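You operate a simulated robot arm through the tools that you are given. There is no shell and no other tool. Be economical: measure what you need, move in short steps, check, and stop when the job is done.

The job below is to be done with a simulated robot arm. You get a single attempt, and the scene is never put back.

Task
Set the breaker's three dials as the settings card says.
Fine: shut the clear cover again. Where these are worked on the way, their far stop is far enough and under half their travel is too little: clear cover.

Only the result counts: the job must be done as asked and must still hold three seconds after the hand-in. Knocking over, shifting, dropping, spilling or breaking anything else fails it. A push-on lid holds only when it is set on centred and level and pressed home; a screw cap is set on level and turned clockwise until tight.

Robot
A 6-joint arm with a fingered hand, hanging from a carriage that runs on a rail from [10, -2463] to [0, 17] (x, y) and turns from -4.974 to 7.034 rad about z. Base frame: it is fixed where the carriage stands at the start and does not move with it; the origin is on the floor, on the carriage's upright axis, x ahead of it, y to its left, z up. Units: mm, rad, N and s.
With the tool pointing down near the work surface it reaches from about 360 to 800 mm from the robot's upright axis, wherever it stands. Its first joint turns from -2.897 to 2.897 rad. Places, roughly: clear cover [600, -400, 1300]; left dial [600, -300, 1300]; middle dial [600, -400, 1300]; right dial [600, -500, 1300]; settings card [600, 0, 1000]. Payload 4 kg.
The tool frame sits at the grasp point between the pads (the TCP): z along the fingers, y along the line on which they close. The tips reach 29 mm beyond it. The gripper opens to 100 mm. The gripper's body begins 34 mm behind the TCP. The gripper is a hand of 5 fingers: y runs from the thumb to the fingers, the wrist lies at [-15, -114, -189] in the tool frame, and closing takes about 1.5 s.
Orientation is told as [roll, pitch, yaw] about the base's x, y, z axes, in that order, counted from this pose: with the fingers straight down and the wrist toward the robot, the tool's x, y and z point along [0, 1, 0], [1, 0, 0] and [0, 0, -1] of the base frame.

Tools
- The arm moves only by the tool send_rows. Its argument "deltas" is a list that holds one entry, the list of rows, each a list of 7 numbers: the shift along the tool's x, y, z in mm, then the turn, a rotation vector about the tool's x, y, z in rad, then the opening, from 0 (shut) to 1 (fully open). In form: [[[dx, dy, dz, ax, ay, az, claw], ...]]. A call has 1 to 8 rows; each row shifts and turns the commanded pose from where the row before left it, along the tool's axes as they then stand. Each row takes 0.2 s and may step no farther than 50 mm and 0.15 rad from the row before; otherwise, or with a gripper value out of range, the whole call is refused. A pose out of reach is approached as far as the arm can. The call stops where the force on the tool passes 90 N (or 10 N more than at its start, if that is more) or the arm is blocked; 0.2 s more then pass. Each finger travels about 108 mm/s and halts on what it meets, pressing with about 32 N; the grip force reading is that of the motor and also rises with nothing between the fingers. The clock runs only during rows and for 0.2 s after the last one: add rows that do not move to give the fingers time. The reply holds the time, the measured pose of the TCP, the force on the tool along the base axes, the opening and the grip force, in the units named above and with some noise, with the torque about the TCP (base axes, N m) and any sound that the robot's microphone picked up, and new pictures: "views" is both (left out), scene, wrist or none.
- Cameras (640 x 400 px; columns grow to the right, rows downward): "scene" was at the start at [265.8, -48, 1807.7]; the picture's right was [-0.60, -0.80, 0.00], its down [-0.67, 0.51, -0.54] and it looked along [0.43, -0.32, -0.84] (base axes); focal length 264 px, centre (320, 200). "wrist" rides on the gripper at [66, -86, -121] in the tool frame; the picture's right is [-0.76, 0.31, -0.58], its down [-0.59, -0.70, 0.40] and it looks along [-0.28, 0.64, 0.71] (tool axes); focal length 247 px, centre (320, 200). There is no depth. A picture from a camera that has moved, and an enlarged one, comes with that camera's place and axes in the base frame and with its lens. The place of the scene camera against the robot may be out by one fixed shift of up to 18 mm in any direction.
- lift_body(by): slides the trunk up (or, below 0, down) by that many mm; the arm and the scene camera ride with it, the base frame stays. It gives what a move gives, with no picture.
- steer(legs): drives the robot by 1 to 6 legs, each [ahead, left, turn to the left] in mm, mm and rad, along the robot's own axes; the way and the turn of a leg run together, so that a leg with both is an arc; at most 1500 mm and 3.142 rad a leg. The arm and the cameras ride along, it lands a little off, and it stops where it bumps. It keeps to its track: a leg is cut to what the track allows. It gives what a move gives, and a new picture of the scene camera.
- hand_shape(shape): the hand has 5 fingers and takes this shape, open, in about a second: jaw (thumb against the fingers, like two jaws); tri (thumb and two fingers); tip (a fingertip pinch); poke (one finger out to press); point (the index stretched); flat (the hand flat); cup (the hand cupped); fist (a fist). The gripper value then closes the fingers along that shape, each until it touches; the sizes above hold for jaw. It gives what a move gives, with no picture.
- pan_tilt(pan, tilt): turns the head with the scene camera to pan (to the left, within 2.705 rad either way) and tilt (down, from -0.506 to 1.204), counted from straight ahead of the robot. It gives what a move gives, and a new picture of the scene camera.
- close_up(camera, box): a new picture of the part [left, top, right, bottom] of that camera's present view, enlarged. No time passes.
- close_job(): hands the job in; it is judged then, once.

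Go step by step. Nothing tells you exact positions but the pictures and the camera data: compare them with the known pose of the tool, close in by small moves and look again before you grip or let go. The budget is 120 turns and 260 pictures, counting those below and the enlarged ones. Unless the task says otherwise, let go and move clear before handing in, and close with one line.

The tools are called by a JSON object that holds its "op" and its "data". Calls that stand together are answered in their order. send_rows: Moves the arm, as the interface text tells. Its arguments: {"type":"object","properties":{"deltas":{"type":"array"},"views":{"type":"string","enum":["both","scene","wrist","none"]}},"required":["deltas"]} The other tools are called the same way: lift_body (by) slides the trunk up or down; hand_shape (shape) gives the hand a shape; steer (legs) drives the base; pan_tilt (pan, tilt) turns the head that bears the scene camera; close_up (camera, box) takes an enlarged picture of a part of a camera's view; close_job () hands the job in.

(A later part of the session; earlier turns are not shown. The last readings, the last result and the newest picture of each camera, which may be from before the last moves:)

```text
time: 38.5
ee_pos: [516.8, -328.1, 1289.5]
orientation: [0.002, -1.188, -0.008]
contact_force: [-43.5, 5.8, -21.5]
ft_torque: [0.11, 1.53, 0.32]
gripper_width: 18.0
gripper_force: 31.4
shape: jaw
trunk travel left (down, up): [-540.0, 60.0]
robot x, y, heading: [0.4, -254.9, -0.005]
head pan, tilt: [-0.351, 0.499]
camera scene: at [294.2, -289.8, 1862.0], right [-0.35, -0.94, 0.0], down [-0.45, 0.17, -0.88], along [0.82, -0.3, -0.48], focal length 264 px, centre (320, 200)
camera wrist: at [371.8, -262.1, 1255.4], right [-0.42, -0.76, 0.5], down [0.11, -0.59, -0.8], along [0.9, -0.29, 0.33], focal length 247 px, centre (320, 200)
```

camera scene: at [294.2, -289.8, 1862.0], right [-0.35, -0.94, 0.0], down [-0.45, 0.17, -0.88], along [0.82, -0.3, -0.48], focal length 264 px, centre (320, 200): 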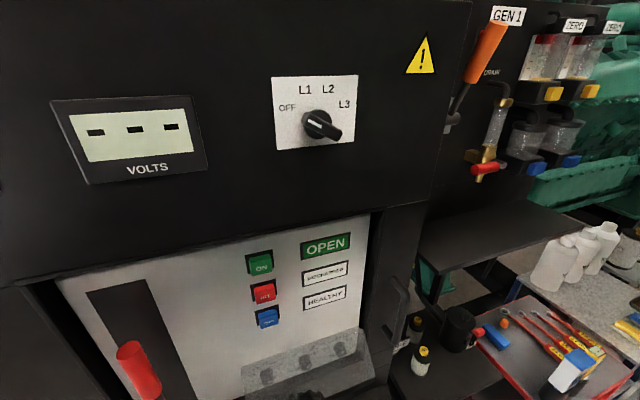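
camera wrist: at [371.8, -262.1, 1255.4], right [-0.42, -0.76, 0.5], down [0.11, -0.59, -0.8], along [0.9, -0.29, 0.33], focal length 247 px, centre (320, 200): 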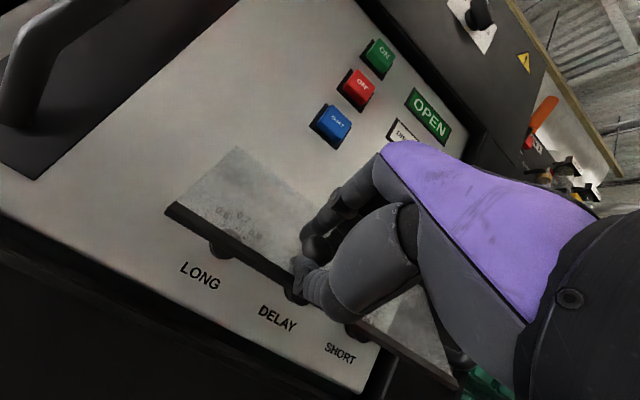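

The cover is about 45° open, with a strong outward reaction, so my arc is a little too tight. I'll ease outward and check the force.

{"op": "send_rows", "data": {"deltas": [[[0, -2, -5, 0, 0, 0, 0], [0, 0, 0, 0, 0, 0, 0]]], "views": "wrist"}}

```text
time: 39.1
ee_pos: [513.2, -328.3, 1293.3]
orientation: [-0.002, -1.199, -0.001]
contact_force: [-27.0, 6.5, -15.4]
ft_torque: [0.09, 1.28, 0.23]
gripper_width: 16.8
gripper_force: 32.3
shape: jaw
trunk travel left (down, up): [-540.0, 60.0]
robot x, y, heading: [3.4, -252.9, -0.001]
head pan, tilt: [-0.351, 0.499]
camera wrist: at [369.4, -262.5, 1258.2], right [-0.43, -0.76, 0.5], down [0.12, -0.59, -0.8], along [0.9, -0.28, 0.34], focal length 247 px, centre (320, 200)
```

wrist: 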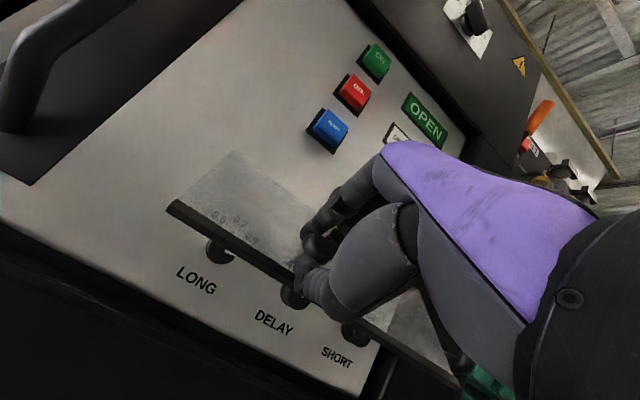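

{"op": "send_rows", "data": {"deltas": [[[0, 12.7, -7, 0.061, 0, 0, 0], [0, 13.1, -6, 0.061, 0, 0, 0], [0, 12.4, -3.3, 0.061, 0, 0, 0], [0, 0, 0, 0, 0, 0, 0]]], "views": "wrist"}}

```text
time: 40.1
ee_pos: [512.2, -329.6, 1334.3]
orientation: [-0.001, -1.014, -0.001]
contact_force: [-48.1, 7.8, -6.3]
ft_torque: [0.14, 2.01, 0.18]
gripper_width: 13.8
gripper_force: 32.3
shape: jaw
trunk travel left (down, up): [-540.0, 60.0]
robot x, y, heading: [0.9, -248.2, -0.003]
head pan, tilt: [-0.351, 0.499]
camera wrist: at [363.6, -263.2, 1326.0], right [-0.33, -0.76, 0.57], down [-0.03, -0.59, -0.81], along [0.94, -0.29, 0.17], focal length 247 px, centre (320, 200)
```

wrist: 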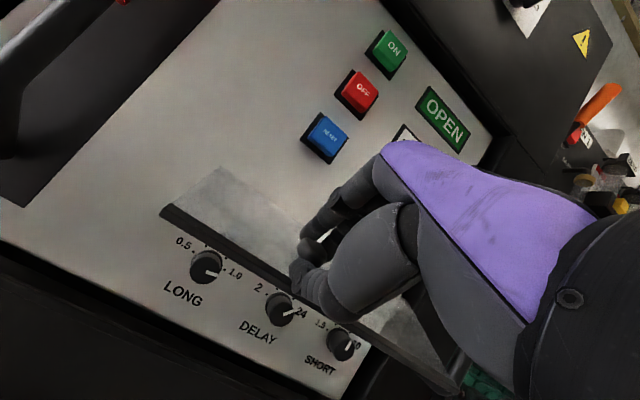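

The torque says the hand wants to pitch further down along with the cover. I'll rotate about the knob to relieve it.

{"op": "send_rows", "data": {"deltas": [[[0, 2, -3, 0.12, 0, 0, 0], [0, 2, -2, 0.12, 0, 0, 0], [0, 0, 0, 0, 0, 0, 0]]], "views": "wrist"}}

```text
time: 41.0
ee_pos: [515.0, -329.1, 1344.3]
orientation: [-0.002, -0.781, -0.002]
contact_force: [-7.8, 5.4, 1.7]
ft_torque: [0.0, -0.04, 0.07]
gripper_width: 12.8
gripper_force: 31.6
shape: jaw
trunk travel left (down, up): [-540.0, 60.0]
robot x, y, heading: [-0.2, -253.3, -0.001]
head pan, tilt: [-0.351, 0.499]
camera wrist: at [369.4, -263.4, 1371.0], right [-0.19, -0.76, 0.63], down [-0.22, -0.59, -0.78], along [0.96, -0.29, -0.05], focal length 247 px, centre (320, 200)
```

wrist: 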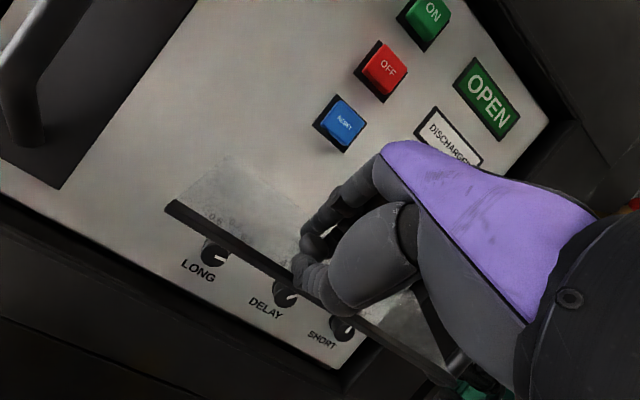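

The reaction has gone. Refitting the circle puts the hinge at about [632, 1315] with a 110 mm radius, so the cover is now ~67° open. I'll continue along the corrected arc.

{"op": "send_rows", "data": {"deltas": [[[0, 12.4, -6, 0.093, 0, 0, 0], [0, 12.6, -5.8, 0.093, 0, 0, 0], [0, 0, 0, 0, 0, 0, 0]]], "views": "wrist"}}

```text
time: 41.8
ee_pos: [525.6, -328.9, 1370.2]
orientation: [-0.002, -0.594, -0.001]
contact_force: [-2.2, 4.0, -1.3]
ft_torque: [-0.01, 0.16, 0.07]
gripper_width: 12.5
gripper_force: 32.4
shape: jaw
trunk travel left (down, up): [-540.0, 60.0]
robot x, y, heading: [1.0, -255.7, -0.005]
head pan, tilt: [-0.351, 0.499]
camera wrist: at [386.8, -263.5, 1421.7], right [-0.07, -0.76, 0.65], down [-0.36, -0.59, -0.72], along [0.93, -0.29, -0.23], focal length 247 px, centre (320, 200)
```

wrist: 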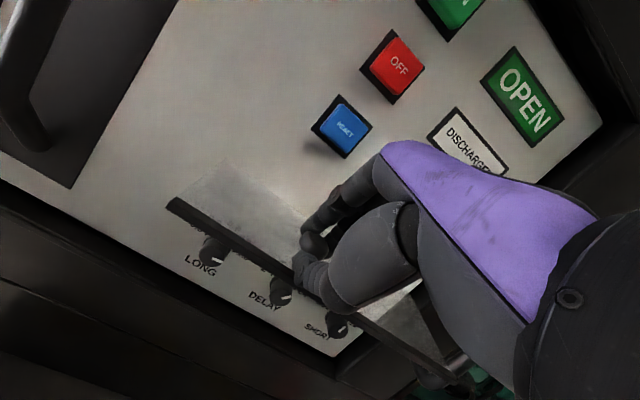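

Forces are low and the arc fits. Next step along it.

{"op": "send_rows", "data": {"deltas": [[[0, 13.9, -6.3, 0.08, 0, 0, 0], [0, 14.2, -6.2, 0.08, 0, 0, 0], [0, 0, 0, 0, 0, 0, 0]]], "views": "both"}}

```text
time: 42.3
ee_pos: [541.0, -330.1, 1366.3]
orientation: [-0.018, -0.497, 0.002]
contact_force: [-82.2, 2.2, 25.7]
ft_torque: [0.46, 2.82, 0.14]
gripper_width: 23.7
gripper_force: 31.8
shape: jaw
out of reach, approached as far as the arm can: row 1, 2
trunk travel left (down, up): [-540.0, 60.0]
robot x, y, heading: [4.1, -257.7, -0.002]
head pan, tilt: [-0.351, 0.499]
stopped in row 2: the force on the tool passed its limit at 121 N (the readings are from after the stop); the commanded pose is now the measured one
camera scene: at [293.8, -290.2, 1862.3], right [-0.35, -0.94, 0.0], down [-0.45, 0.17, -0.87], along [0.82, -0.3, -0.48], focal length 264 px, centre (320, 200)
camera wrist: at [408.8, -262.9, 1430.7], right [-0.01, -0.75, 0.66], down [-0.43, -0.6, -0.68], along [0.9, -0.29, -0.32], focal length 247 px, centre (320, 200)
```

scene: 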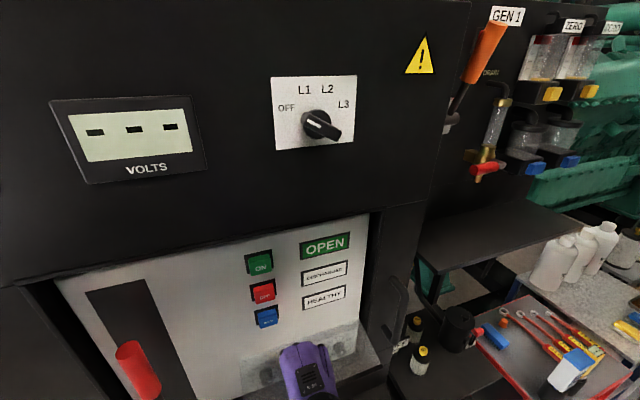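
wrist: 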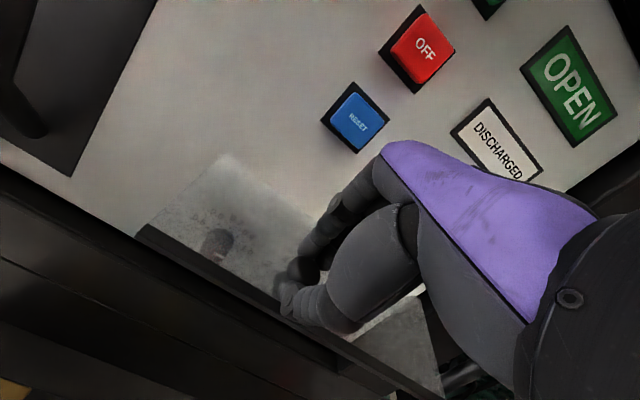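

The arm hit a reach limit. I'll back off to the last good pose and use the trunk lift for the rest of the rise.

{"op": "send_rows", "data": {"deltas": [[[0, -5.5, -5.5, -0.05, 0, 0, 0], [0, -5.5, -5.5, -0.05, 0, 0, 0], [0, 0, 0, 0, 0, 0, 0]]], "views": "wrist"}}

```text
time: 43.1
ee_pos: [531.9, -329.8, 1369.4]
orientation: [-0.012, -0.602, 0.003]
contact_force: [-33.6, 0.2, 11.1]
ft_torque: [0.13, 1.07, 0.09]
gripper_width: 15.9
gripper_force: 31.8
shape: jaw
trunk travel left (down, up): [-540.0, 60.0]
robot x, y, heading: [0.4, -251.5, -0.003]
head pan, tilt: [-0.351, 0.499]
camera wrist: at [392.8, -262.2, 1422.1], right [-0.08, -0.75, 0.66], down [-0.36, -0.59, -0.72], along [0.93, -0.29, -0.22], focal length 247 px, centre (320, 200)
```

wrist: 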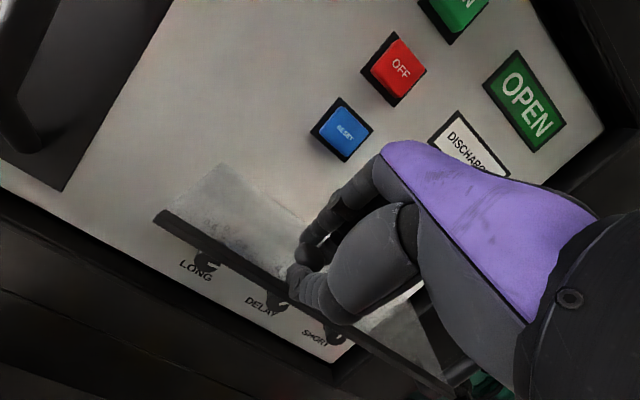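

{"op": "lift_body", "data": {"by": 12}}

```text
time: 43.7
ee_pos: [532.1, -329.0, 1383.5]
orientation: [-0.011, -0.599, 0.0]
contact_force: [-10.6, -0.5, -0.6]
ft_torque: [-0.01, 0.8, -0.02]
gripper_width: 11.7
gripper_force: 31.7
shape: jaw
trunk travel left (down, up): [-552.0, 48.0]
robot x, y, heading: [1.9, -252.9, -0.002]
head pan, tilt: [-0.351, 0.499]
```

{"op": "send_rows", "data": {"deltas": [[[0, 5, 3.5, 0.05, 0, 0, 0], [0, 0, 0, 0, 0, 0, 0]]], "views": "none"}}

{"op": "lift_body", "data": {"by": 12}}

{"op": "close_up", "data": {"camera": "wrist", "box": [0, 0, 640, 400]}}

```text
time: 44.3
ee_pos: [537.9, -329.7, 1384.8]
orientation: [-0.012, -0.55, 0.001]
contact_force: [-43.5, 2.1, 21.2]
ft_torque: [0.13, 1.72, 0.03]
gripper_width: 13.7
gripper_force: 31.5
shape: jaw
trunk travel left (down, up): [-552.0, 48.0]
robot x, y, heading: [1.1, -252.2, -0.002]
head pan, tilt: [-0.351, 0.499]
```

```text
time: 44.9
ee_pos: [539.3, -328.5, 1392.7]
orientation: [-0.009, -0.543, -0.001]
contact_force: [4.4, -1.5, -23.1]
ft_torque: [0.02, 0.07, -0.02]
gripper_width: 9.8
gripper_force: 32.0
shape: jaw
trunk travel left (down, up): [-564.0, 36.0]
robot x, y, heading: [3.0, -249.6, -0.005]
head pan, tilt: [-0.351, 0.499]
```

```text
1.00 times, centred on (320, 200) of wrist (not enlarged: the box is as wide or as high as the picture)
camera zoom: at [403.4, -262.4, 1451.3], right [-0.04, -0.75, 0.66], down [-0.4, -0.59, -0.7], along [0.92, -0.29, -0.28], focal length 247 px, centre (320, 200)
```

zoom: 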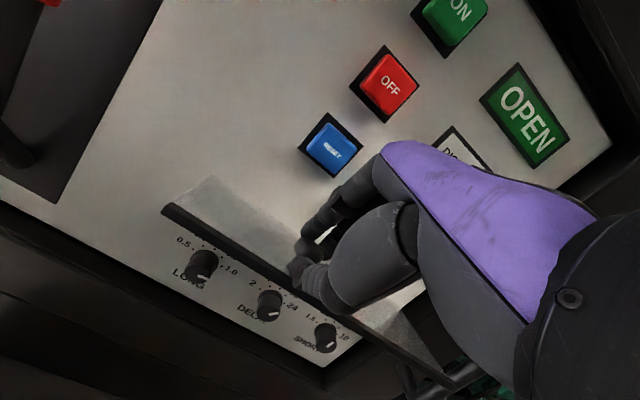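

{"op": "close_up", "data": {"camera": "wrist", "box": [240, 180, 400, 280]}}

{"op": "pan_tilt", "data": {"pan": -0.25, "tilt": 0.9}}

```text
4.00 times, centred on (320, 230) of wrist
camera zoom: at [403.4, -262.4, 1451.3], right [-0.04, -0.75, 0.66], down [-0.4, -0.59, -0.7], along [0.92, -0.29, -0.28], focal length 988 px, centre (320, 80)
```

zoom: 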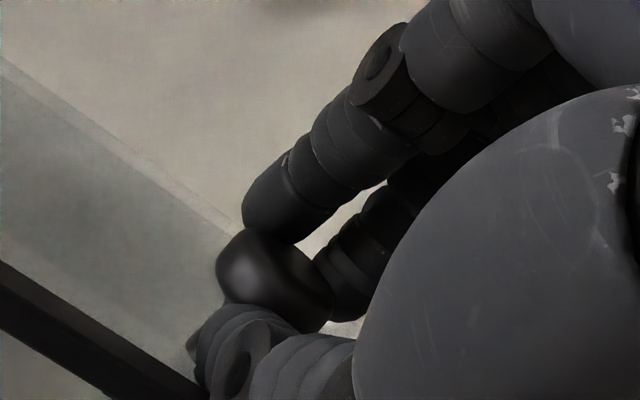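

```text
time: 45.7
ee_pos: [538.5, -329.6, 1395.0]
orientation: [-0.012, -0.548, 0.0]
contact_force: [3.4, -2.6, -25.5]
ft_torque: [-0.02, -0.1, -0.06]
gripper_width: 7.2
gripper_force: 31.8
shape: jaw
trunk travel left (down, up): [-564.0, 36.0]
robot x, y, heading: [0.7, -248.6, -0.004]
head pan, tilt: [-0.25, 0.901]
camera scene: at [283.9, -277.5, 1853.6], right [-0.25, -0.97, 0.0], down [-0.76, 0.2, -0.62], along [0.6, -0.16, -0.78], focal length 264 px, centre (320, 200)
```

scene: 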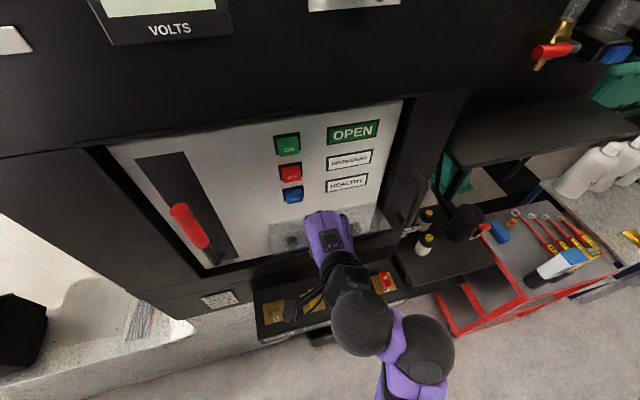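

The knob is only at the fingertips now, with the cover roughly 90° open. I'll push the hand toward the hinge to seat the knob deeper.

{"op": "send_rows", "data": {"deltas": [[[0, 0, 7, 0, 0, 0, 0.1], [0, 0, 7, 0, 0, 0, 0.1], [0, 0, 0, 0, 0, 0, 0]]], "views": "none"}}

{"op": "close_up", "data": {"camera": "wrist", "box": [160, 150, 480, 350]}}

```text
time: 46.5
ee_pos: [545.7, -329.7, 1384.9]
orientation: [-0.013, -0.553, 0.001]
contact_force: [-29.9, 4.1, 14.6]
ft_torque: [0.16, 1.2, 0.03]
gripper_width: 20.2
gripper_force: 32.1
shape: jaw
trunk travel left (down, up): [-564.0, 36.0]
robot x, y, heading: [0.3, -253.1, -0.005]
head pan, tilt: [-0.25, 0.901]
```

```text
2.00 times, centred on (320, 250) of wrist
camera zoom: at [408.8, -262.0, 1442.5], right [-0.05, -0.75, 0.66], down [-0.39, -0.59, -0.7], along [0.92, -0.29, -0.27], focal length 494 px, centre (320, 100)
```

zoom: 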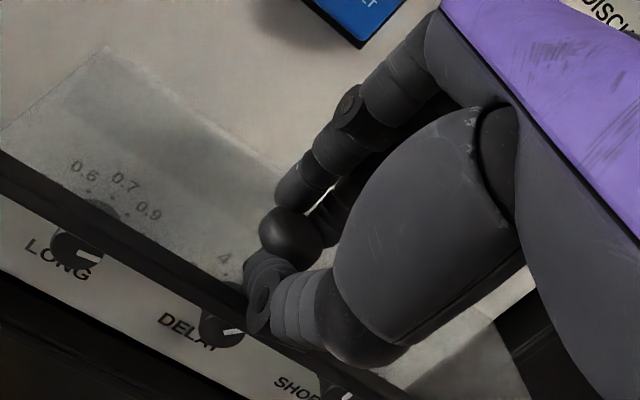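

{"op": "lift_body", "data": {"by": 12}}

{"op": "send_rows", "data": {"deltas": [[[0, 4, 4, 0, 0, 0, 0], [0, 4, 4, 0, 0, 0, 0], [0, 0, 0, 0, 0, 0, 0]]], "views": "none"}}

{"op": "close_up", "data": {"camera": "wrist", "box": [160, 150, 480, 350]}}

```text
time: 47.1
ee_pos: [547.9, -329.5, 1396.7]
orientation: [-0.011, -0.55, -0.001]
contact_force: [1.1, -0.3, -2.5]
ft_torque: [0.05, 0.1, -0.05]
gripper_width: 18.7
gripper_force: 32.2
shape: jaw
trunk travel left (down, up): [-576.0, 24.0]
robot x, y, heading: [2.4, -248.5, -0.009]
head pan, tilt: [-0.25, 0.901]
```

```text
time: 47.8
ee_pos: [554.0, -329.1, 1400.9]
orientation: [-0.019, -0.565, 0.001]
contact_force: [-54.3, 3.6, 32.7]
ft_torque: [0.25, 2.77, -0.01]
gripper_width: 19.4
gripper_force: 32.5
shape: jaw
trunk travel left (down, up): [-576.0, 24.0]
robot x, y, heading: [3.5, -254.0, 0.001]
head pan, tilt: [-0.25, 0.901]
stopped in row 3: the force on the tool passed its limit at 92 N (the readings are from after the stop); the commanded pose is now the measured one
```

```text
2.00 times, centred on (320, 250) of wrist
camera zoom: at [416.7, -262.1, 1455.4], right [-0.06, -0.75, 0.66], down [-0.38, -0.6, -0.7], along [0.92, -0.3, -0.25], focal length 494 px, centre (320, 100)
```

zoom: 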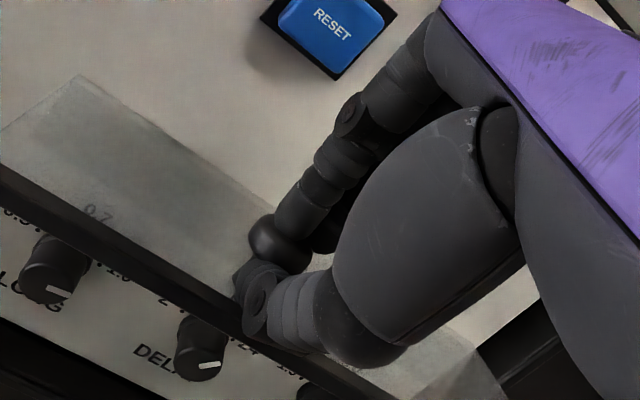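

The fingertips are pressing on the cover face. I'll ease back along the fingers while continuing the arc.

{"op": "send_rows", "data": {"deltas": [[[0, 0, -8, 0, 0, 0, 0], [0, 6, -4, 0.02, 0, 0, 0], [0, 0, 0, 0, 0, 0, 0]]], "views": "none"}}

{"op": "close_up", "data": {"camera": "wrist", "box": [160, 150, 480, 350]}}

```text
time: 48.6
ee_pos: [552.3, -329.8, 1406.2]
orientation: [-0.014, -0.53, 0.0]
contact_force: [-11.2, 1.4, -35.6]
ft_torque: [-0.01, -0.07, 0.02]
gripper_width: 17.7
gripper_force: 32.0
shape: jaw
trunk travel left (down, up): [-576.0, 24.0]
robot x, y, heading: [-2.5, -252.7, -0.005]
head pan, tilt: [-0.25, 0.901]
```

```text
2.00 times, centred on (320, 250) of wrist
camera zoom: at [416.7, -261.9, 1466.0], right [-0.03, -0.75, 0.66], down [-0.41, -0.6, -0.69], along [0.91, -0.29, -0.29], focal length 494 px, centre (320, 100)
```

zoom: 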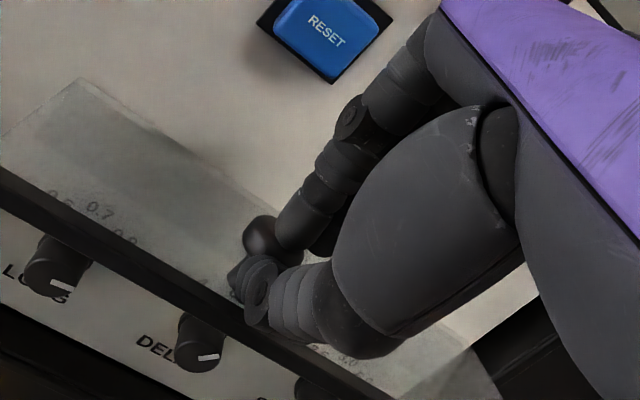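

{"op": "close_up", "data": {"camera": "scene", "box": [240, 180, 400, 280]}}

```text
4.00 times, centred on (320, 230) of scene
camera zoom: at [283.1, -277.3, 1864.5], right [-0.25, -0.97, 0.0], down [-0.76, 0.2, -0.62], along [0.6, -0.16, -0.79], focal length 1055 px, centre (320, 80)
```

zoom: 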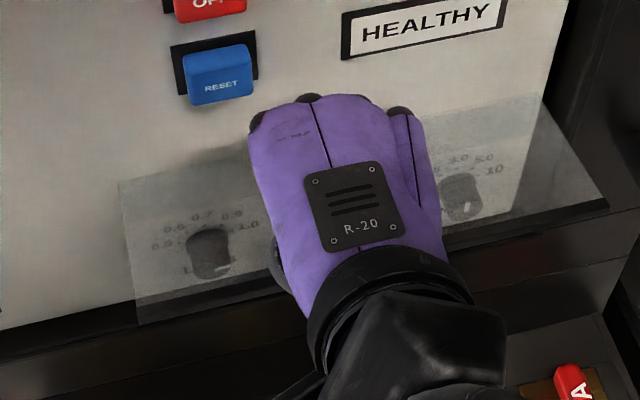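

By the edge position the cover is about 97° open. I'll push on along the tangent toward the stop.

{"op": "lift_body", "data": {"by": 8}}

{"op": "send_rows", "data": {"deltas": [[[0, 6, 2, 0, 0, 0, 0], [0, 0, 0, 0, 0, 0, 0]]], "views": "none"}}

{"op": "close_up", "data": {"camera": "wrist", "box": [160, 150, 480, 350]}}

{"op": "close_up", "data": {"camera": "scene", "box": [240, 180, 400, 280]}}

```text
time: 49.2
ee_pos: [555.4, -330.7, 1423.0]
orientation: [-0.015, -0.547, 0.0]
contact_force: [-0.2, -0.6, 0.1]
ft_torque: [0.02, -0.02, 0.03]
gripper_width: 10.8
gripper_force: 32.3
shape: jaw
trunk travel left (down, up): [-584.0, 16.0]
robot x, y, heading: [-0.6, -251.6, -0.003]
head pan, tilt: [-0.25, 0.901]
```

```text
time: 49.8
ee_pos: [561.9, -330.4, 1419.8]
orientation: [-0.016, -0.541, -0.001]
contact_force: [0.3, -0.3, 0.1]
ft_torque: [0.01, -0.02, -0.01]
gripper_width: 11.1
gripper_force: 31.3
shape: jaw
trunk travel left (down, up): [-584.0, 16.0]
robot x, y, heading: [-2.8, -248.7, -0.007]
head pan, tilt: [-0.25, 0.901]
```

```text
2.00 times, centred on (320, 250) of wrist
camera zoom: at [425.6, -262.2, 1479.4], right [-0.04, -0.75, 0.66], down [-0.4, -0.6, -0.7], along [0.91, -0.29, -0.28], focal length 494 px, centre (320, 100)
```

zoom: 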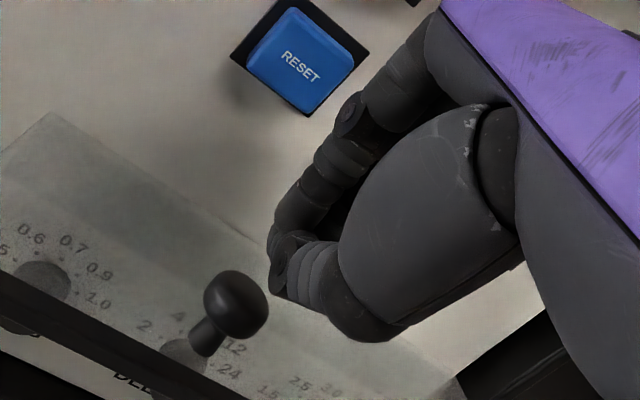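

```text
4.00 times, centred on (320, 230) of scene
camera zoom: at [284.3, -277.5, 1874.0], right [-0.25, -0.97, 0.0], down [-0.76, 0.2, -0.62], along [0.6, -0.16, -0.78], focal length 1055 px, centre (320, 80)
```

zoom: 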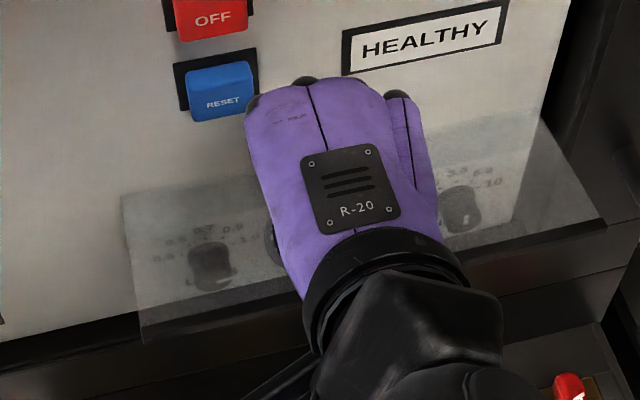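

The knob slipped out of the fingers, but the cover is staying up, so it seems to be at or beyond its holding point. I'll lift clear and retract over it.

{"op": "lift_body", "data": {"by": 16}}

{"op": "send_rows", "data": {"deltas": [[[0, -26, -15, 0, 0, 0, 0], [0, -26, -15, 0, 0, 0, 0], [0, -26, -15, 0, 0, 0, 0], [0, -26, -15, 0, 0, 0, 0], [0, 0, 0, -0.1, 0, 0, 0], [0, 0, 0, -0.1, 0, 0, 0]]], "views": "both"}}

{"op": "close_up", "data": {"camera": "scene", "box": [240, 180, 400, 280]}}

```text
time: 50.4
ee_pos: [560.2, -330.0, 1436.2]
orientation: [-0.016, -0.542, -0.001]
contact_force: [0.7, 0.5, -0.5]
ft_torque: [-0.03, -0.03, 0.05]
gripper_width: 10.9
gripper_force: 32.1
shape: jaw
trunk travel left (down, up): [-600.0, 0.0]
robot x, y, heading: [1.5, -253.8, -0.009]
head pan, tilt: [-0.25, 0.901]
```

```text
time: 51.8
ee_pos: [463.6, -324.8, 1395.5]
orientation: [-0.019, -0.74, 0.005]
contact_force: [-0.8, -0.9, 0.0]
ft_torque: [0.03, 0.04, -0.02]
gripper_width: 10.9
gripper_force: 31.7
shape: jaw
out of reach, approached as far as the arm can: row 2, 3, 4
trunk travel left (down, up): [-600.0, 0.0]
robot x, y, heading: [-0.3, -250.8, -0.003]
head pan, tilt: [-0.25, 0.901]
camera scene: at [284.5, -277.5, 1890.1], right [-0.25, -0.97, 0.0], down [-0.76, 0.2, -0.62], along [0.6, -0.16, -0.78], focal length 264 px, centre (320, 200)
camera wrist: at [318.6, -256.7, 1425.9], right [-0.17, -0.75, 0.64], down [-0.25, -0.6, -0.76], along [0.95, -0.29, -0.09], focal length 247 px, centre (320, 200)
```

scene: 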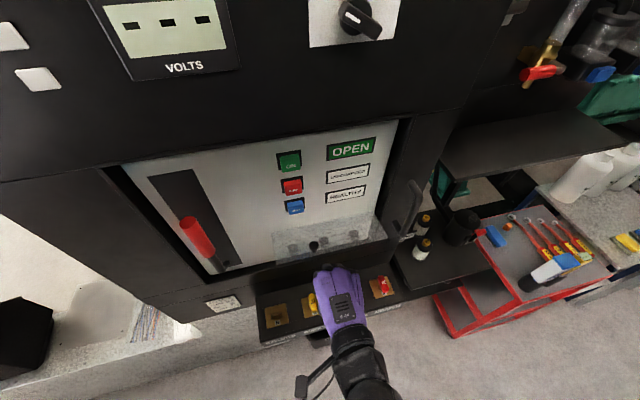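
wrist: 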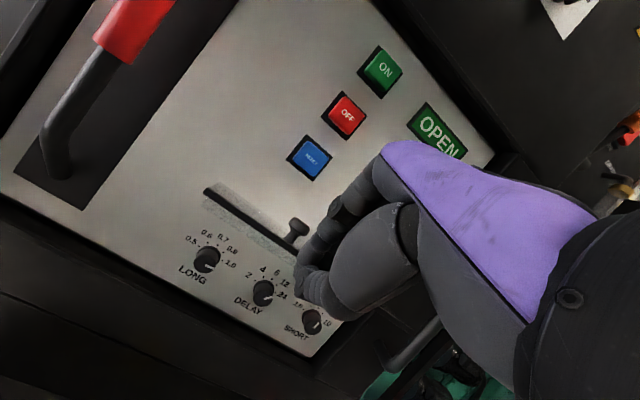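

```text
4.00 times, centred on (320, 230) of scene
camera zoom: at [284.5, -277.5, 1890.1], right [-0.25, -0.97, 0.0], down [-0.76, 0.2, -0.62], along [0.6, -0.16, -0.78], focal length 1055 px, centre (320, 80)
```

zoom: 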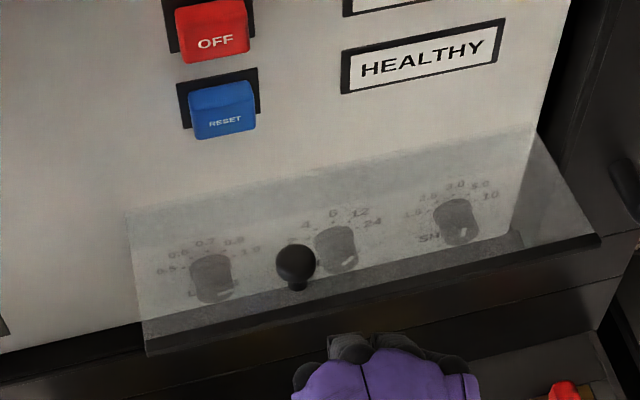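

The cover is standing open by itself and the dials are exposed. Next I'll back off, level the hand, and roll it a quarter turn so thumb and fingers close sideways under the cover.

{"op": "send_rows", "data": {"deltas": [[[0, -20, 0, -0.15, 0, 0, 0.5], [0, -30, 0, -0.15, 0, 0, 0.5], [0, -30, 0, -0.15, 0, 0, 0.5], [0, -30, 0, -0.15, 0, 0, 0.5], [0, -30, 0, -0.14, 0, 0, 0.5], [0, 0, 0, 0, 0, 0, 0.5]]], "views": "none"}}

{"op": "lift_body", "data": {"by": -150}}

```text
time: 53.2
ee_pos: [395.2, -322.9, 1271.6]
orientation: [-0.156, -1.483, 0.147]
contact_force: [-0.5, 0.1, 0.0]
ft_torque: [0.01, 0.0, -0.01]
gripper_width: 50.0
gripper_force: 0.2
shape: jaw
trunk travel left (down, up): [-600.0, 0.0]
robot x, y, heading: [-1.7, -251.3, -0.001]
head pan, tilt: [-0.25, 0.901]
```

```text
time: 54.9
ee_pos: [396.4, -323.2, 1122.7]
orientation: [-0.151, -1.481, 0.142]
contact_force: [-0.1, 1.6, -1.1]
ft_torque: [0.02, 0.0, -0.01]
gripper_width: 49.9
gripper_force: 0.1
shape: jaw
trunk travel left (down, up): [-450.0, 150.0]
robot x, y, heading: [-0.8, -251.3, -0.004]
head pan, tilt: [-0.25, 0.901]
```

{"op": "send_rows", "data": {"deltas": [[[0, 15, 0, -0.09, 0, 0, 0.5], [0, 15, 0, 0, 0, 0.15, 0.5], [2, 15, 0, 0, 0, 0.15, 0.5], [4.5, 14, 0, 0, 0, 0.15, 0.5], [6.5, 13, 0, 0, 0, 0.15, 0.5], [8.5, 12, 0, 0, 0, 0.15, 0.5], [10, 11, 0, 0, 0, 0.15, 0.5], [12, 9, 0, 0, 0, 0.15, 0.5]]], "views": "none"}}

{"op": "send_rows", "data": {"deltas": [[[6, 3, 0, 0, 0, 0.15, 0.5], [7, 2, 0, 0, 0, 0.15, 0.5], [5, 1, 0, 0, 0, 0.15, 0.5], [0, 0, 0, 0, 0, 0.07, 0.5], [0, 0, 0, 0, 0, 0, 0.5]]], "views": "both"}}

```text
time: 56.7
ee_pos: [398.2, -319.7, 1243.6]
orientation: [1.57, -0.534, -1.577]
contact_force: [-0.5, -0.3, -0.4]
ft_torque: [0.02, 0.02, 0.03]
gripper_width: 49.9
gripper_force: 0.1
shape: jaw
trunk travel left (down, up): [-450.0, 150.0]
robot x, y, heading: [0.8, -251.8, -0.003]
head pan, tilt: [-0.25, 0.901]
```

```text
time: 57.9
ee_pos: [397.1, -319.3, 1261.1]
orientation: [1.572, -0.014, -1.581]
contact_force: [-0.8, -0.8, 0.3]
ft_torque: [-0.02, 0.01, 0.02]
gripper_width: 50.0
gripper_force: 0.1
shape: jaw
trunk travel left (down, up): [-450.0, 150.0]
robot x, y, heading: [-1.5, -253.1, 0.002]
head pan, tilt: [-0.25, 0.901]
camera scene: at [284.4, -277.5, 1740.0], right [-0.25, -0.97, 0.0], down [-0.76, 0.2, -0.62], along [0.6, -0.16, -0.78], focal length 264 px, centre (320, 200)
camera wrist: at [276.8, -232.0, 1325.4], right [-0.58, -0.31, -0.75], down [0.4, 0.69, -0.6], along [0.71, -0.65, -0.27], focal length 247 px, centre (320, 200)
```

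scene: 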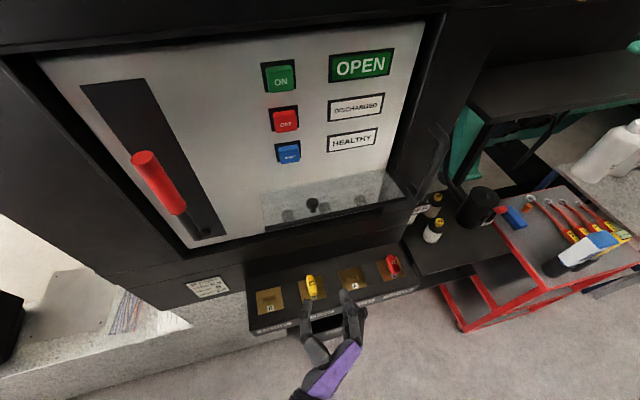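
wrist: 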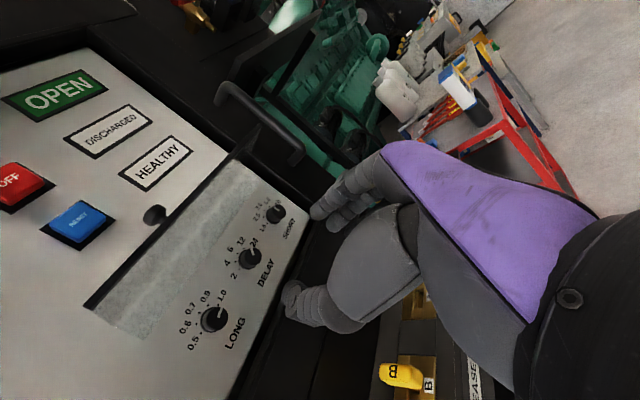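

The wrist camera now sees all three dials clearly. I'll enlarge them.

{"op": "close_up", "data": {"camera": "wrist", "box": [160, 180, 352, 300]}}

{"op": "close_up", "data": {"camera": "wrist", "box": [160, 260, 288, 340]}}

```text
3.33 times, centred on (256, 240) of wrist
camera zoom: at [276.8, -232.0, 1325.4], right [-0.58, -0.31, -0.75], down [0.4, 0.69, -0.6], along [0.71, -0.65, -0.27], focal length 823 px, centre (533, 67)
```

zoom: 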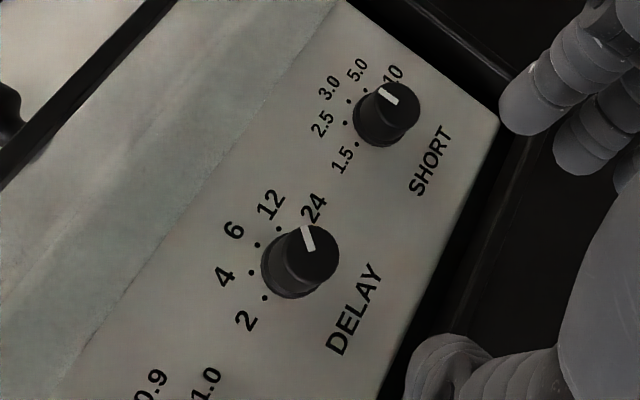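

```text
5.00 times, centred on (224, 300) of wrist
camera zoom: at [276.8, -232.0, 1325.4], right [-0.58, -0.31, -0.75], down [0.4, 0.69, -0.6], along [0.71, -0.65, -0.27], focal length 1235 px, centre (800, -300)
```

zoom: 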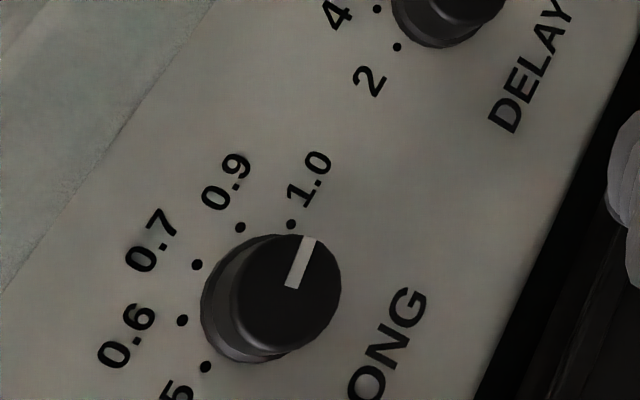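

Triangulated dial axes: LONG [−284.5], DELAY [−369], SHORT [−454] in y, with z ≈ 1257, panel x ≈ 618 and knob face x ≈ 596. LONG points at 1.0, DELAY at 12 and SHORT near 3.0, so all three turn counter-clockwise. I'll start with DELAY and pre-align.

{"op": "send_rows", "data": {"deltas": [[[0, 25, 0, 0, 0, 0, 0.6], [0, 25, 20, 0, 0, 0, 0.6], [0, 0, 40, 0, 0, 0.13, 0.6], [0, 0, 40, 0, 0, 0.13, 0.6], [0, 0, 30, 0, 0, 0, 0.6], [0, 0, 0, 0, 0, 0, 0.6]]], "views": "both"}}

```text
time: 59.3
ee_pos: [527.2, -369.4, 1261.1]
orientation: [1.571, 0.246, -1.578]
contact_force: [0.9, 0.4, 0.7]
ft_torque: [-0.01, 0.01, 0.0]
gripper_width: 59.7
gripper_force: 0.0
shape: jaw
trunk travel left (down, up): [-450.0, 150.0]
robot x, y, heading: [4.2, -249.9, 0.004]
head pan, tilt: [-0.25, 0.901]
camera scene: at [284.5, -277.5, 1740.0], right [-0.25, -0.97, 0.0], down [-0.76, 0.2, -0.62], along [0.6, -0.16, -0.78], focal length 264 px, centre (320, 200)
camera wrist: at [406.8, -302.3, 1346.2], right [-0.58, -0.11, -0.81], down [0.41, 0.82, -0.4], along [0.71, -0.56, -0.43], focal length 247 px, centre (320, 200)
```

scene: 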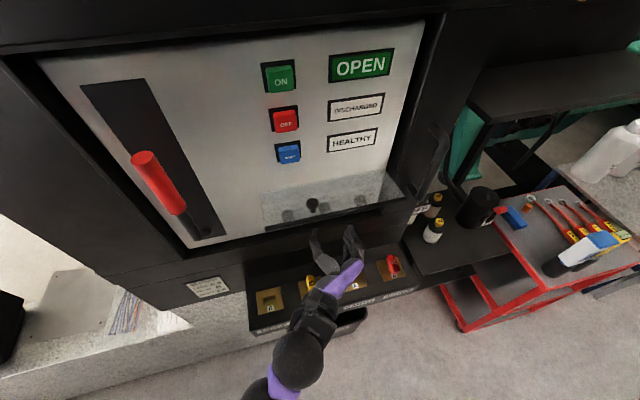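
wrist: 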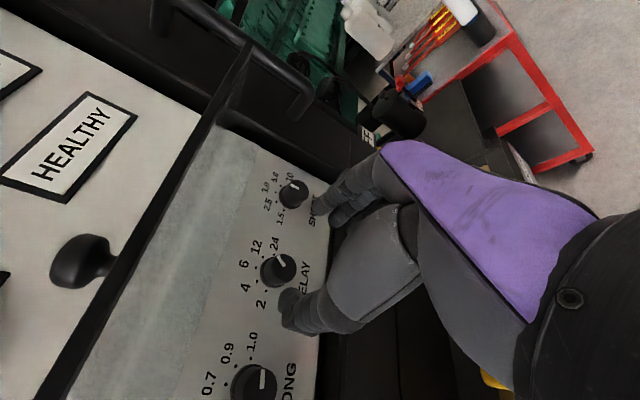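

{"op": "close_up", "data": {"camera": "wrist", "box": [220, 160, 348, 240]}}

{"op": "close_up", "data": {"camera": "wrist", "box": [220, 225, 348, 305]}}

```text
5.00 times, centred on (284, 200) of wrist
camera zoom: at [406.8, -302.3, 1346.2], right [-0.58, -0.11, -0.81], down [0.41, 0.82, -0.4], along [0.71, -0.56, -0.43], focal length 1235 px, centre (500, 200)
```

zoom: 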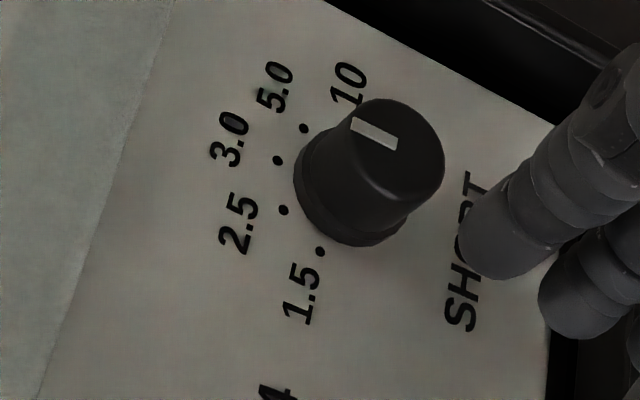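

```text
5.00 times, centred on (284, 265) of wrist
camera zoom: at [406.8, -302.3, 1346.2], right [-0.58, -0.11, -0.81], down [0.41, 0.82, -0.4], along [0.71, -0.56, -0.43], focal length 1235 px, centre (500, -125)
```

zoom: 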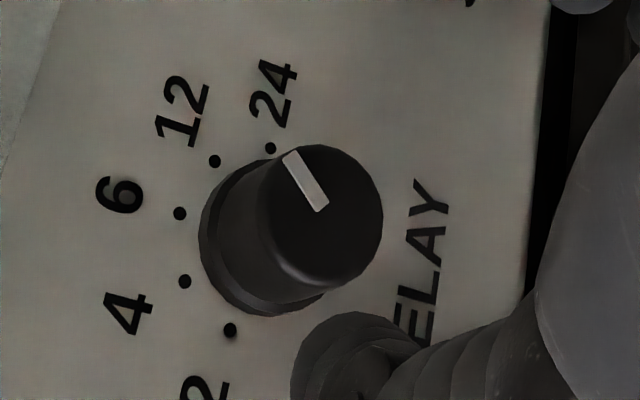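

All readings are confirmed: LONG 1.0, DELAY 12, SHORT 3.0, with marks about 40° apart. The DELAY axis is at [y −368, z 1258] and its face is at x ≈ 595. I'll advance and grip.

{"op": "send_rows", "data": {"deltas": [[[0, -1, 20, 0, 0, 0, 0.6], [0, 0, 20, 0, 0, 0, 0.6], [0, 0, 14, 0, 0, 0, 0.6], [0, 0, 0, 0, 0, 0, 0.3], [0, 0, 0, 0, 0, 0, 0.2], [0, 0, 0, 0, 0, 0, 0.1], [0, 0, 0, 0, 0, 0, 0.1]]], "views": "wrist"}}

{"op": "close_up", "data": {"camera": "wrist", "box": [220, 180, 380, 280]}}

```text
time: 60.9
ee_pos: [580.1, -369.0, 1262.4]
orientation: [1.573, 0.244, -1.578]
contact_force: [-1.3, -1.7, 1.4]
ft_torque: [-0.01, 0.03, -0.09]
gripper_width: 12.9
gripper_force: 32.4
shape: jaw
trunk travel left (down, up): [-450.0, 150.0]
robot x, y, heading: [0.8, -246.1, -0.003]
head pan, tilt: [-0.25, 0.901]
camera wrist: at [459.7, -300.1, 1346.5], right [-0.58, -0.11, -0.81], down [0.41, 0.82, -0.4], along [0.71, -0.56, -0.43], focal length 247 px, centre (320, 200)
```

wrist: 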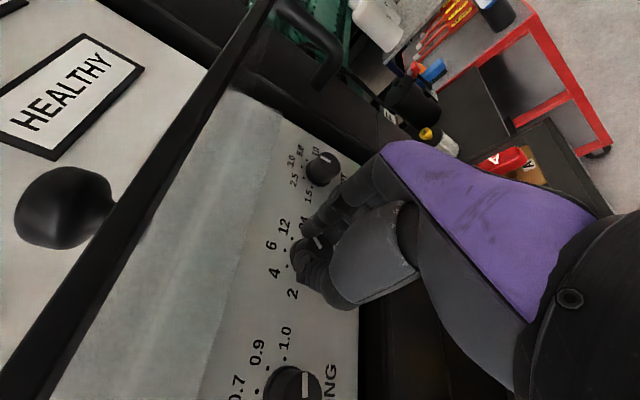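

```text
4.00 times, centred on (300, 230) of wrist
camera zoom: at [459.7, -300.1, 1346.5], right [-0.58, -0.11, -0.81], down [0.41, 0.82, -0.4], along [0.71, -0.56, -0.43], focal length 988 px, centre (400, 80)
```

zoom: 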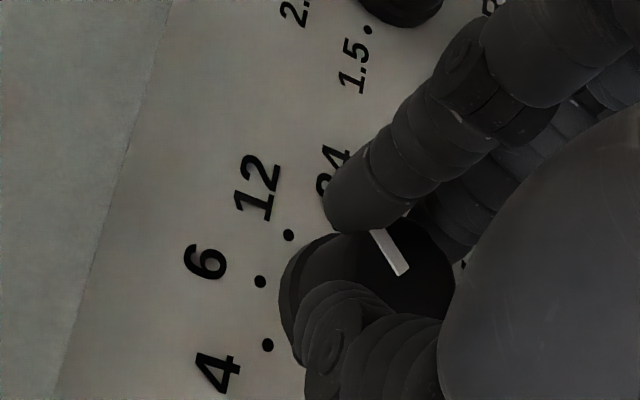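

DELAY is held between thumb and index. I'll turn it counter-clockwise about 40°.

{"op": "send_rows", "data": {"deltas": [[[0, -0.4, 0, 0, 0, -0.14, 0.1], [0, -0.4, 0, 0, 0, -0.14, 0.1], [0, -0.4, 0, 0, 0, -0.14, 0.1], [0, -0.4, 0, 0, 0, -0.14, 0.1], [0, -0.4, 0, 0, 0, -0.14, 0.1], [0, 0, 0, 0, 0, 0, 0.1]]], "views": "wrist"}}

{"op": "close_up", "data": {"camera": "wrist", "box": [220, 180, 380, 280]}}

```text
time: 62.3
ee_pos: [579.6, -369.1, 1266.2]
orientation: [1.578, -0.457, -1.584]
contact_force: [1.8, -4.8, 8.9]
ft_torque: [-0.06, -0.19, -0.15]
gripper_width: 9.9
gripper_force: 31.7
shape: jaw
trunk travel left (down, up): [-450.0, 150.0]
robot x, y, heading: [0.2, -252.8, -0.002]
head pan, tilt: [-0.25, 0.901]
camera wrist: at [460.0, -262.4, 1285.5], right [-0.58, -0.6, -0.55], down [0.41, 0.37, -0.84], along [0.7, -0.71, 0.03], focal length 247 px, centre (320, 200)
```

wrist: 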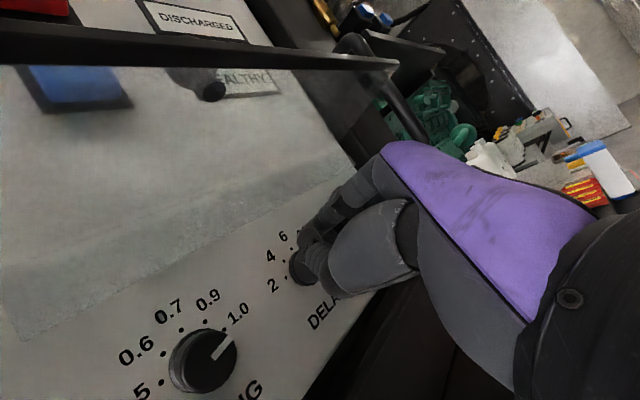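

```text
4.00 times, centred on (300, 230) of wrist
camera zoom: at [460.0, -262.4, 1285.5], right [-0.58, -0.6, -0.55], down [0.41, 0.37, -0.84], along [0.7, -0.71, 0.03], focal length 988 px, centre (400, 80)
```

zoom: 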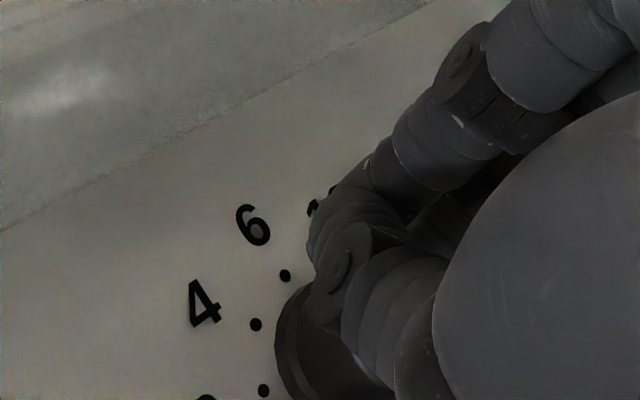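

The hand drifted up a bit. I'll open, pull back and read the dial.

{"op": "send_rows", "data": {"deltas": [[[0, 0, 0, 0, 0, 0, 0.4], [0, 0, 0, 0, 0, 0, 0.6], [0, 0, 0, 0, 0, 0, 0.6], [0, 0, -30, 0, 0, 0, 0.6], [0, 0, -30, 0, 0, 0.15, 0.6], [0, 0, 0, 0, 0, 0.15, 0.6], [0, 0, 0, 0, 0, 0.15, 0.6]]], "views": "wrist"}}

{"op": "close_up", "data": {"camera": "wrist", "box": [220, 225, 348, 305]}}

```text
time: 63.9
ee_pos: [520.0, -367.8, 1262.4]
orientation: [1.57, -0.004, -1.577]
contact_force: [-0.5, 0.0, 0.4]
ft_torque: [-0.02, -0.02, 0.0]
gripper_width: 60.1
gripper_force: 0.1
shape: jaw
trunk travel left (down, up): [-450.0, 150.0]
robot x, y, heading: [0.2, -254.3, -0.005]
head pan, tilt: [-0.25, 0.901]
camera wrist: at [399.8, -280.6, 1326.6], right [-0.58, -0.3, -0.76], down [0.4, 0.7, -0.59], along [0.71, -0.65, -0.28], focal length 247 px, centre (320, 200)
```

wrist: 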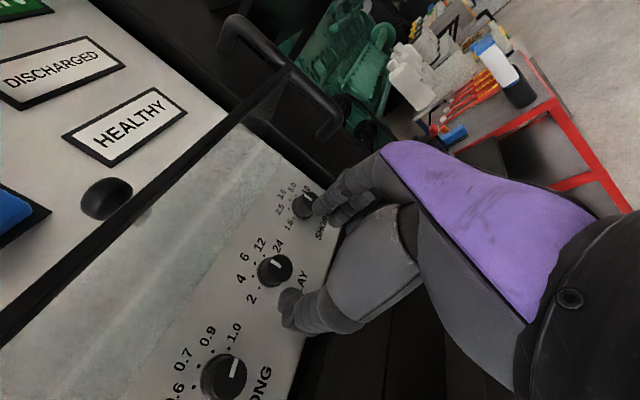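

```text
5.00 times, centred on (284, 265) of wrist
camera zoom: at [399.8, -280.6, 1326.6], right [-0.58, -0.3, -0.76], down [0.4, 0.7, -0.59], along [0.71, -0.65, -0.28], focal length 1235 px, centre (500, -125)
```

zoom: 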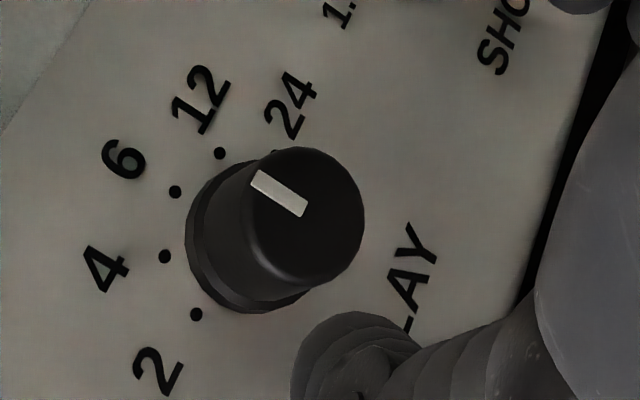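

DELAY reads about 6° past the 6 mark. I'll regrip and nudge it back clockwise.

{"op": "send_rows", "data": {"deltas": [[[-1.5, 0, 30, 0, 0, 0, 0.6], [0, 0, 31, 0, 0, 0, 0.6], [0, 0, 0, 0, 0, 0, 0.3], [0, 0, 0, 0, 0, 0, 0.2], [0, 0, 0, 0, 0, 0, 0.1], [0, 0, 0, 0, 0, 0, 0.1], [0, 0, 0, 0, 0, 0.05, 0.1], [0, 0, 0, 0, 0, 0.05, 0.1]]], "views": "none"}}

{"op": "send_rows", "data": {"deltas": [[[0, 0, 0, 0, 0, 0, 0.1], [0, 0, 0, 0, 0, 0, 0.4], [0, 0, 0, 0, 0, 0, 0.6], [0, 0, 0, 0, 0, 0, 0.6], [0, 0, -30, 0, 0, 0, 0.6], [0, 0, -30, 0, 0, 0, 0.6], [0, 0, 0, 0, 0, 0, 0.6]]], "views": "wrist"}}

{"op": "close_up", "data": {"camera": "wrist", "box": [220, 225, 348, 305]}}

```text
time: 65.7
ee_pos: [580.6, -370.5, 1262.1]
orientation: [1.572, 0.093, -1.578]
contact_force: [4.9, -0.6, 6.0]
ft_torque: [-0.07, -0.13, -0.08]
gripper_width: 13.3
gripper_force: 31.8
shape: jaw
trunk travel left (down, up): [-450.0, 150.0]
robot x, y, heading: [0.0, -254.2, -0.0]
head pan, tilt: [-0.25, 0.901]
```

```text
time: 67.3
ee_pos: [521.9, -367.2, 1260.1]
orientation: [1.572, 0.092, -1.579]
contact_force: [-0.1, 0.6, -0.1]
ft_torque: [0.0, -0.03, 0.01]
gripper_width: 59.6
gripper_force: 0.0
shape: jaw
trunk travel left (down, up): [-450.0, 150.0]
robot x, y, heading: [1.7, -247.9, -0.003]
head pan, tilt: [-0.25, 0.901]
camera wrist: at [400.4, -286.6, 1333.8], right [-0.58, -0.23, -0.78], down [0.4, 0.75, -0.52], along [0.71, -0.62, -0.34], focal length 247 px, centre (320, 200)
```

wrist: 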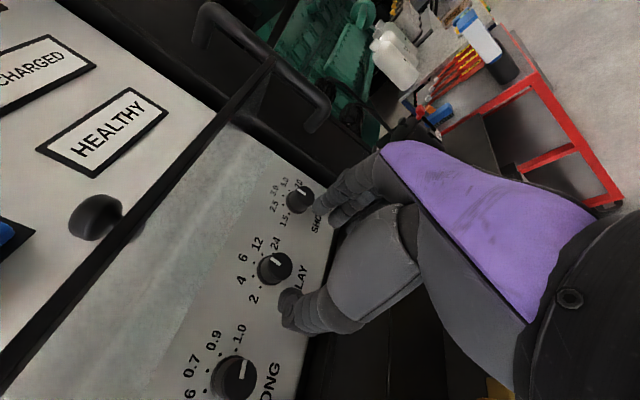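

```text
5.00 times, centred on (284, 265) of wrist
camera zoom: at [400.4, -286.6, 1333.8], right [-0.58, -0.23, -0.78], down [0.4, 0.75, -0.52], along [0.71, -0.62, -0.34], focal length 1235 px, centre (500, -125)
```

zoom: 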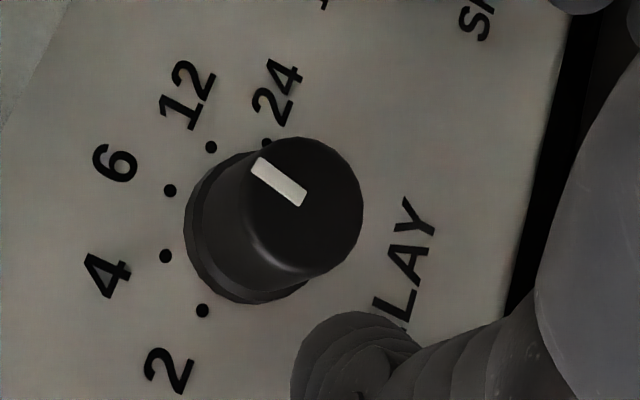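

DELAY now reads about +8°, so it overshot the other way. One small correction back.

{"op": "send_rows", "data": {"deltas": [[[0, 0, 30, 0, 0, 0, 0.6], [0, 0, 30, 0, 0, 0, 0.6], [0, 0, 0, 0, 0, 0, 0.4], [0, 0, 0, 0, 0, 0, 0.3], [0, 0, 0, 0, 0, 0, 0.2], [0, 0, 0, 0, 0, 0, 0.1], [0, 0, 0, 0, 0, 0, 0.1]]], "views": "none"}}

{"op": "close_up", "data": {"camera": "wrist", "box": [220, 180, 380, 280]}}

```text
time: 68.9
ee_pos: [583.2, -368.5, 1261.0]
orientation: [1.571, 0.095, -1.577]
contact_force: [0.1, 2.9, 2.2]
ft_torque: [0.02, 0.0, -0.01]
gripper_width: 17.2
gripper_force: 31.8
shape: jaw
trunk travel left (down, up): [-450.0, 150.0]
robot x, y, heading: [1.1, -253.9, 0.001]
head pan, tilt: [-0.25, 0.901]
```

```text
4.00 times, centred on (300, 230) of wrist
camera zoom: at [463.1, -288.6, 1333.6], right [-0.58, -0.23, -0.78], down [0.4, 0.75, -0.52], along [0.71, -0.62, -0.34], focal length 988 px, centre (400, 80)
```

zoom: 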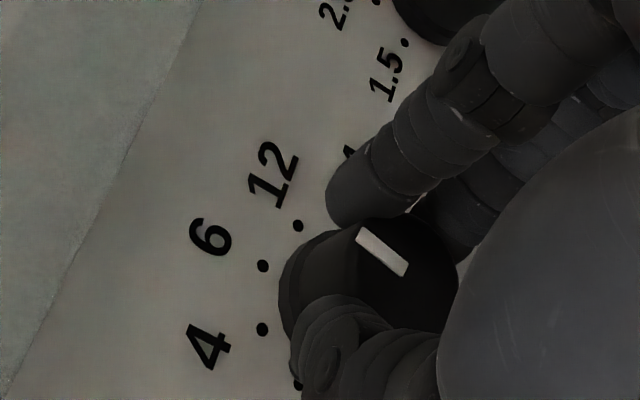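

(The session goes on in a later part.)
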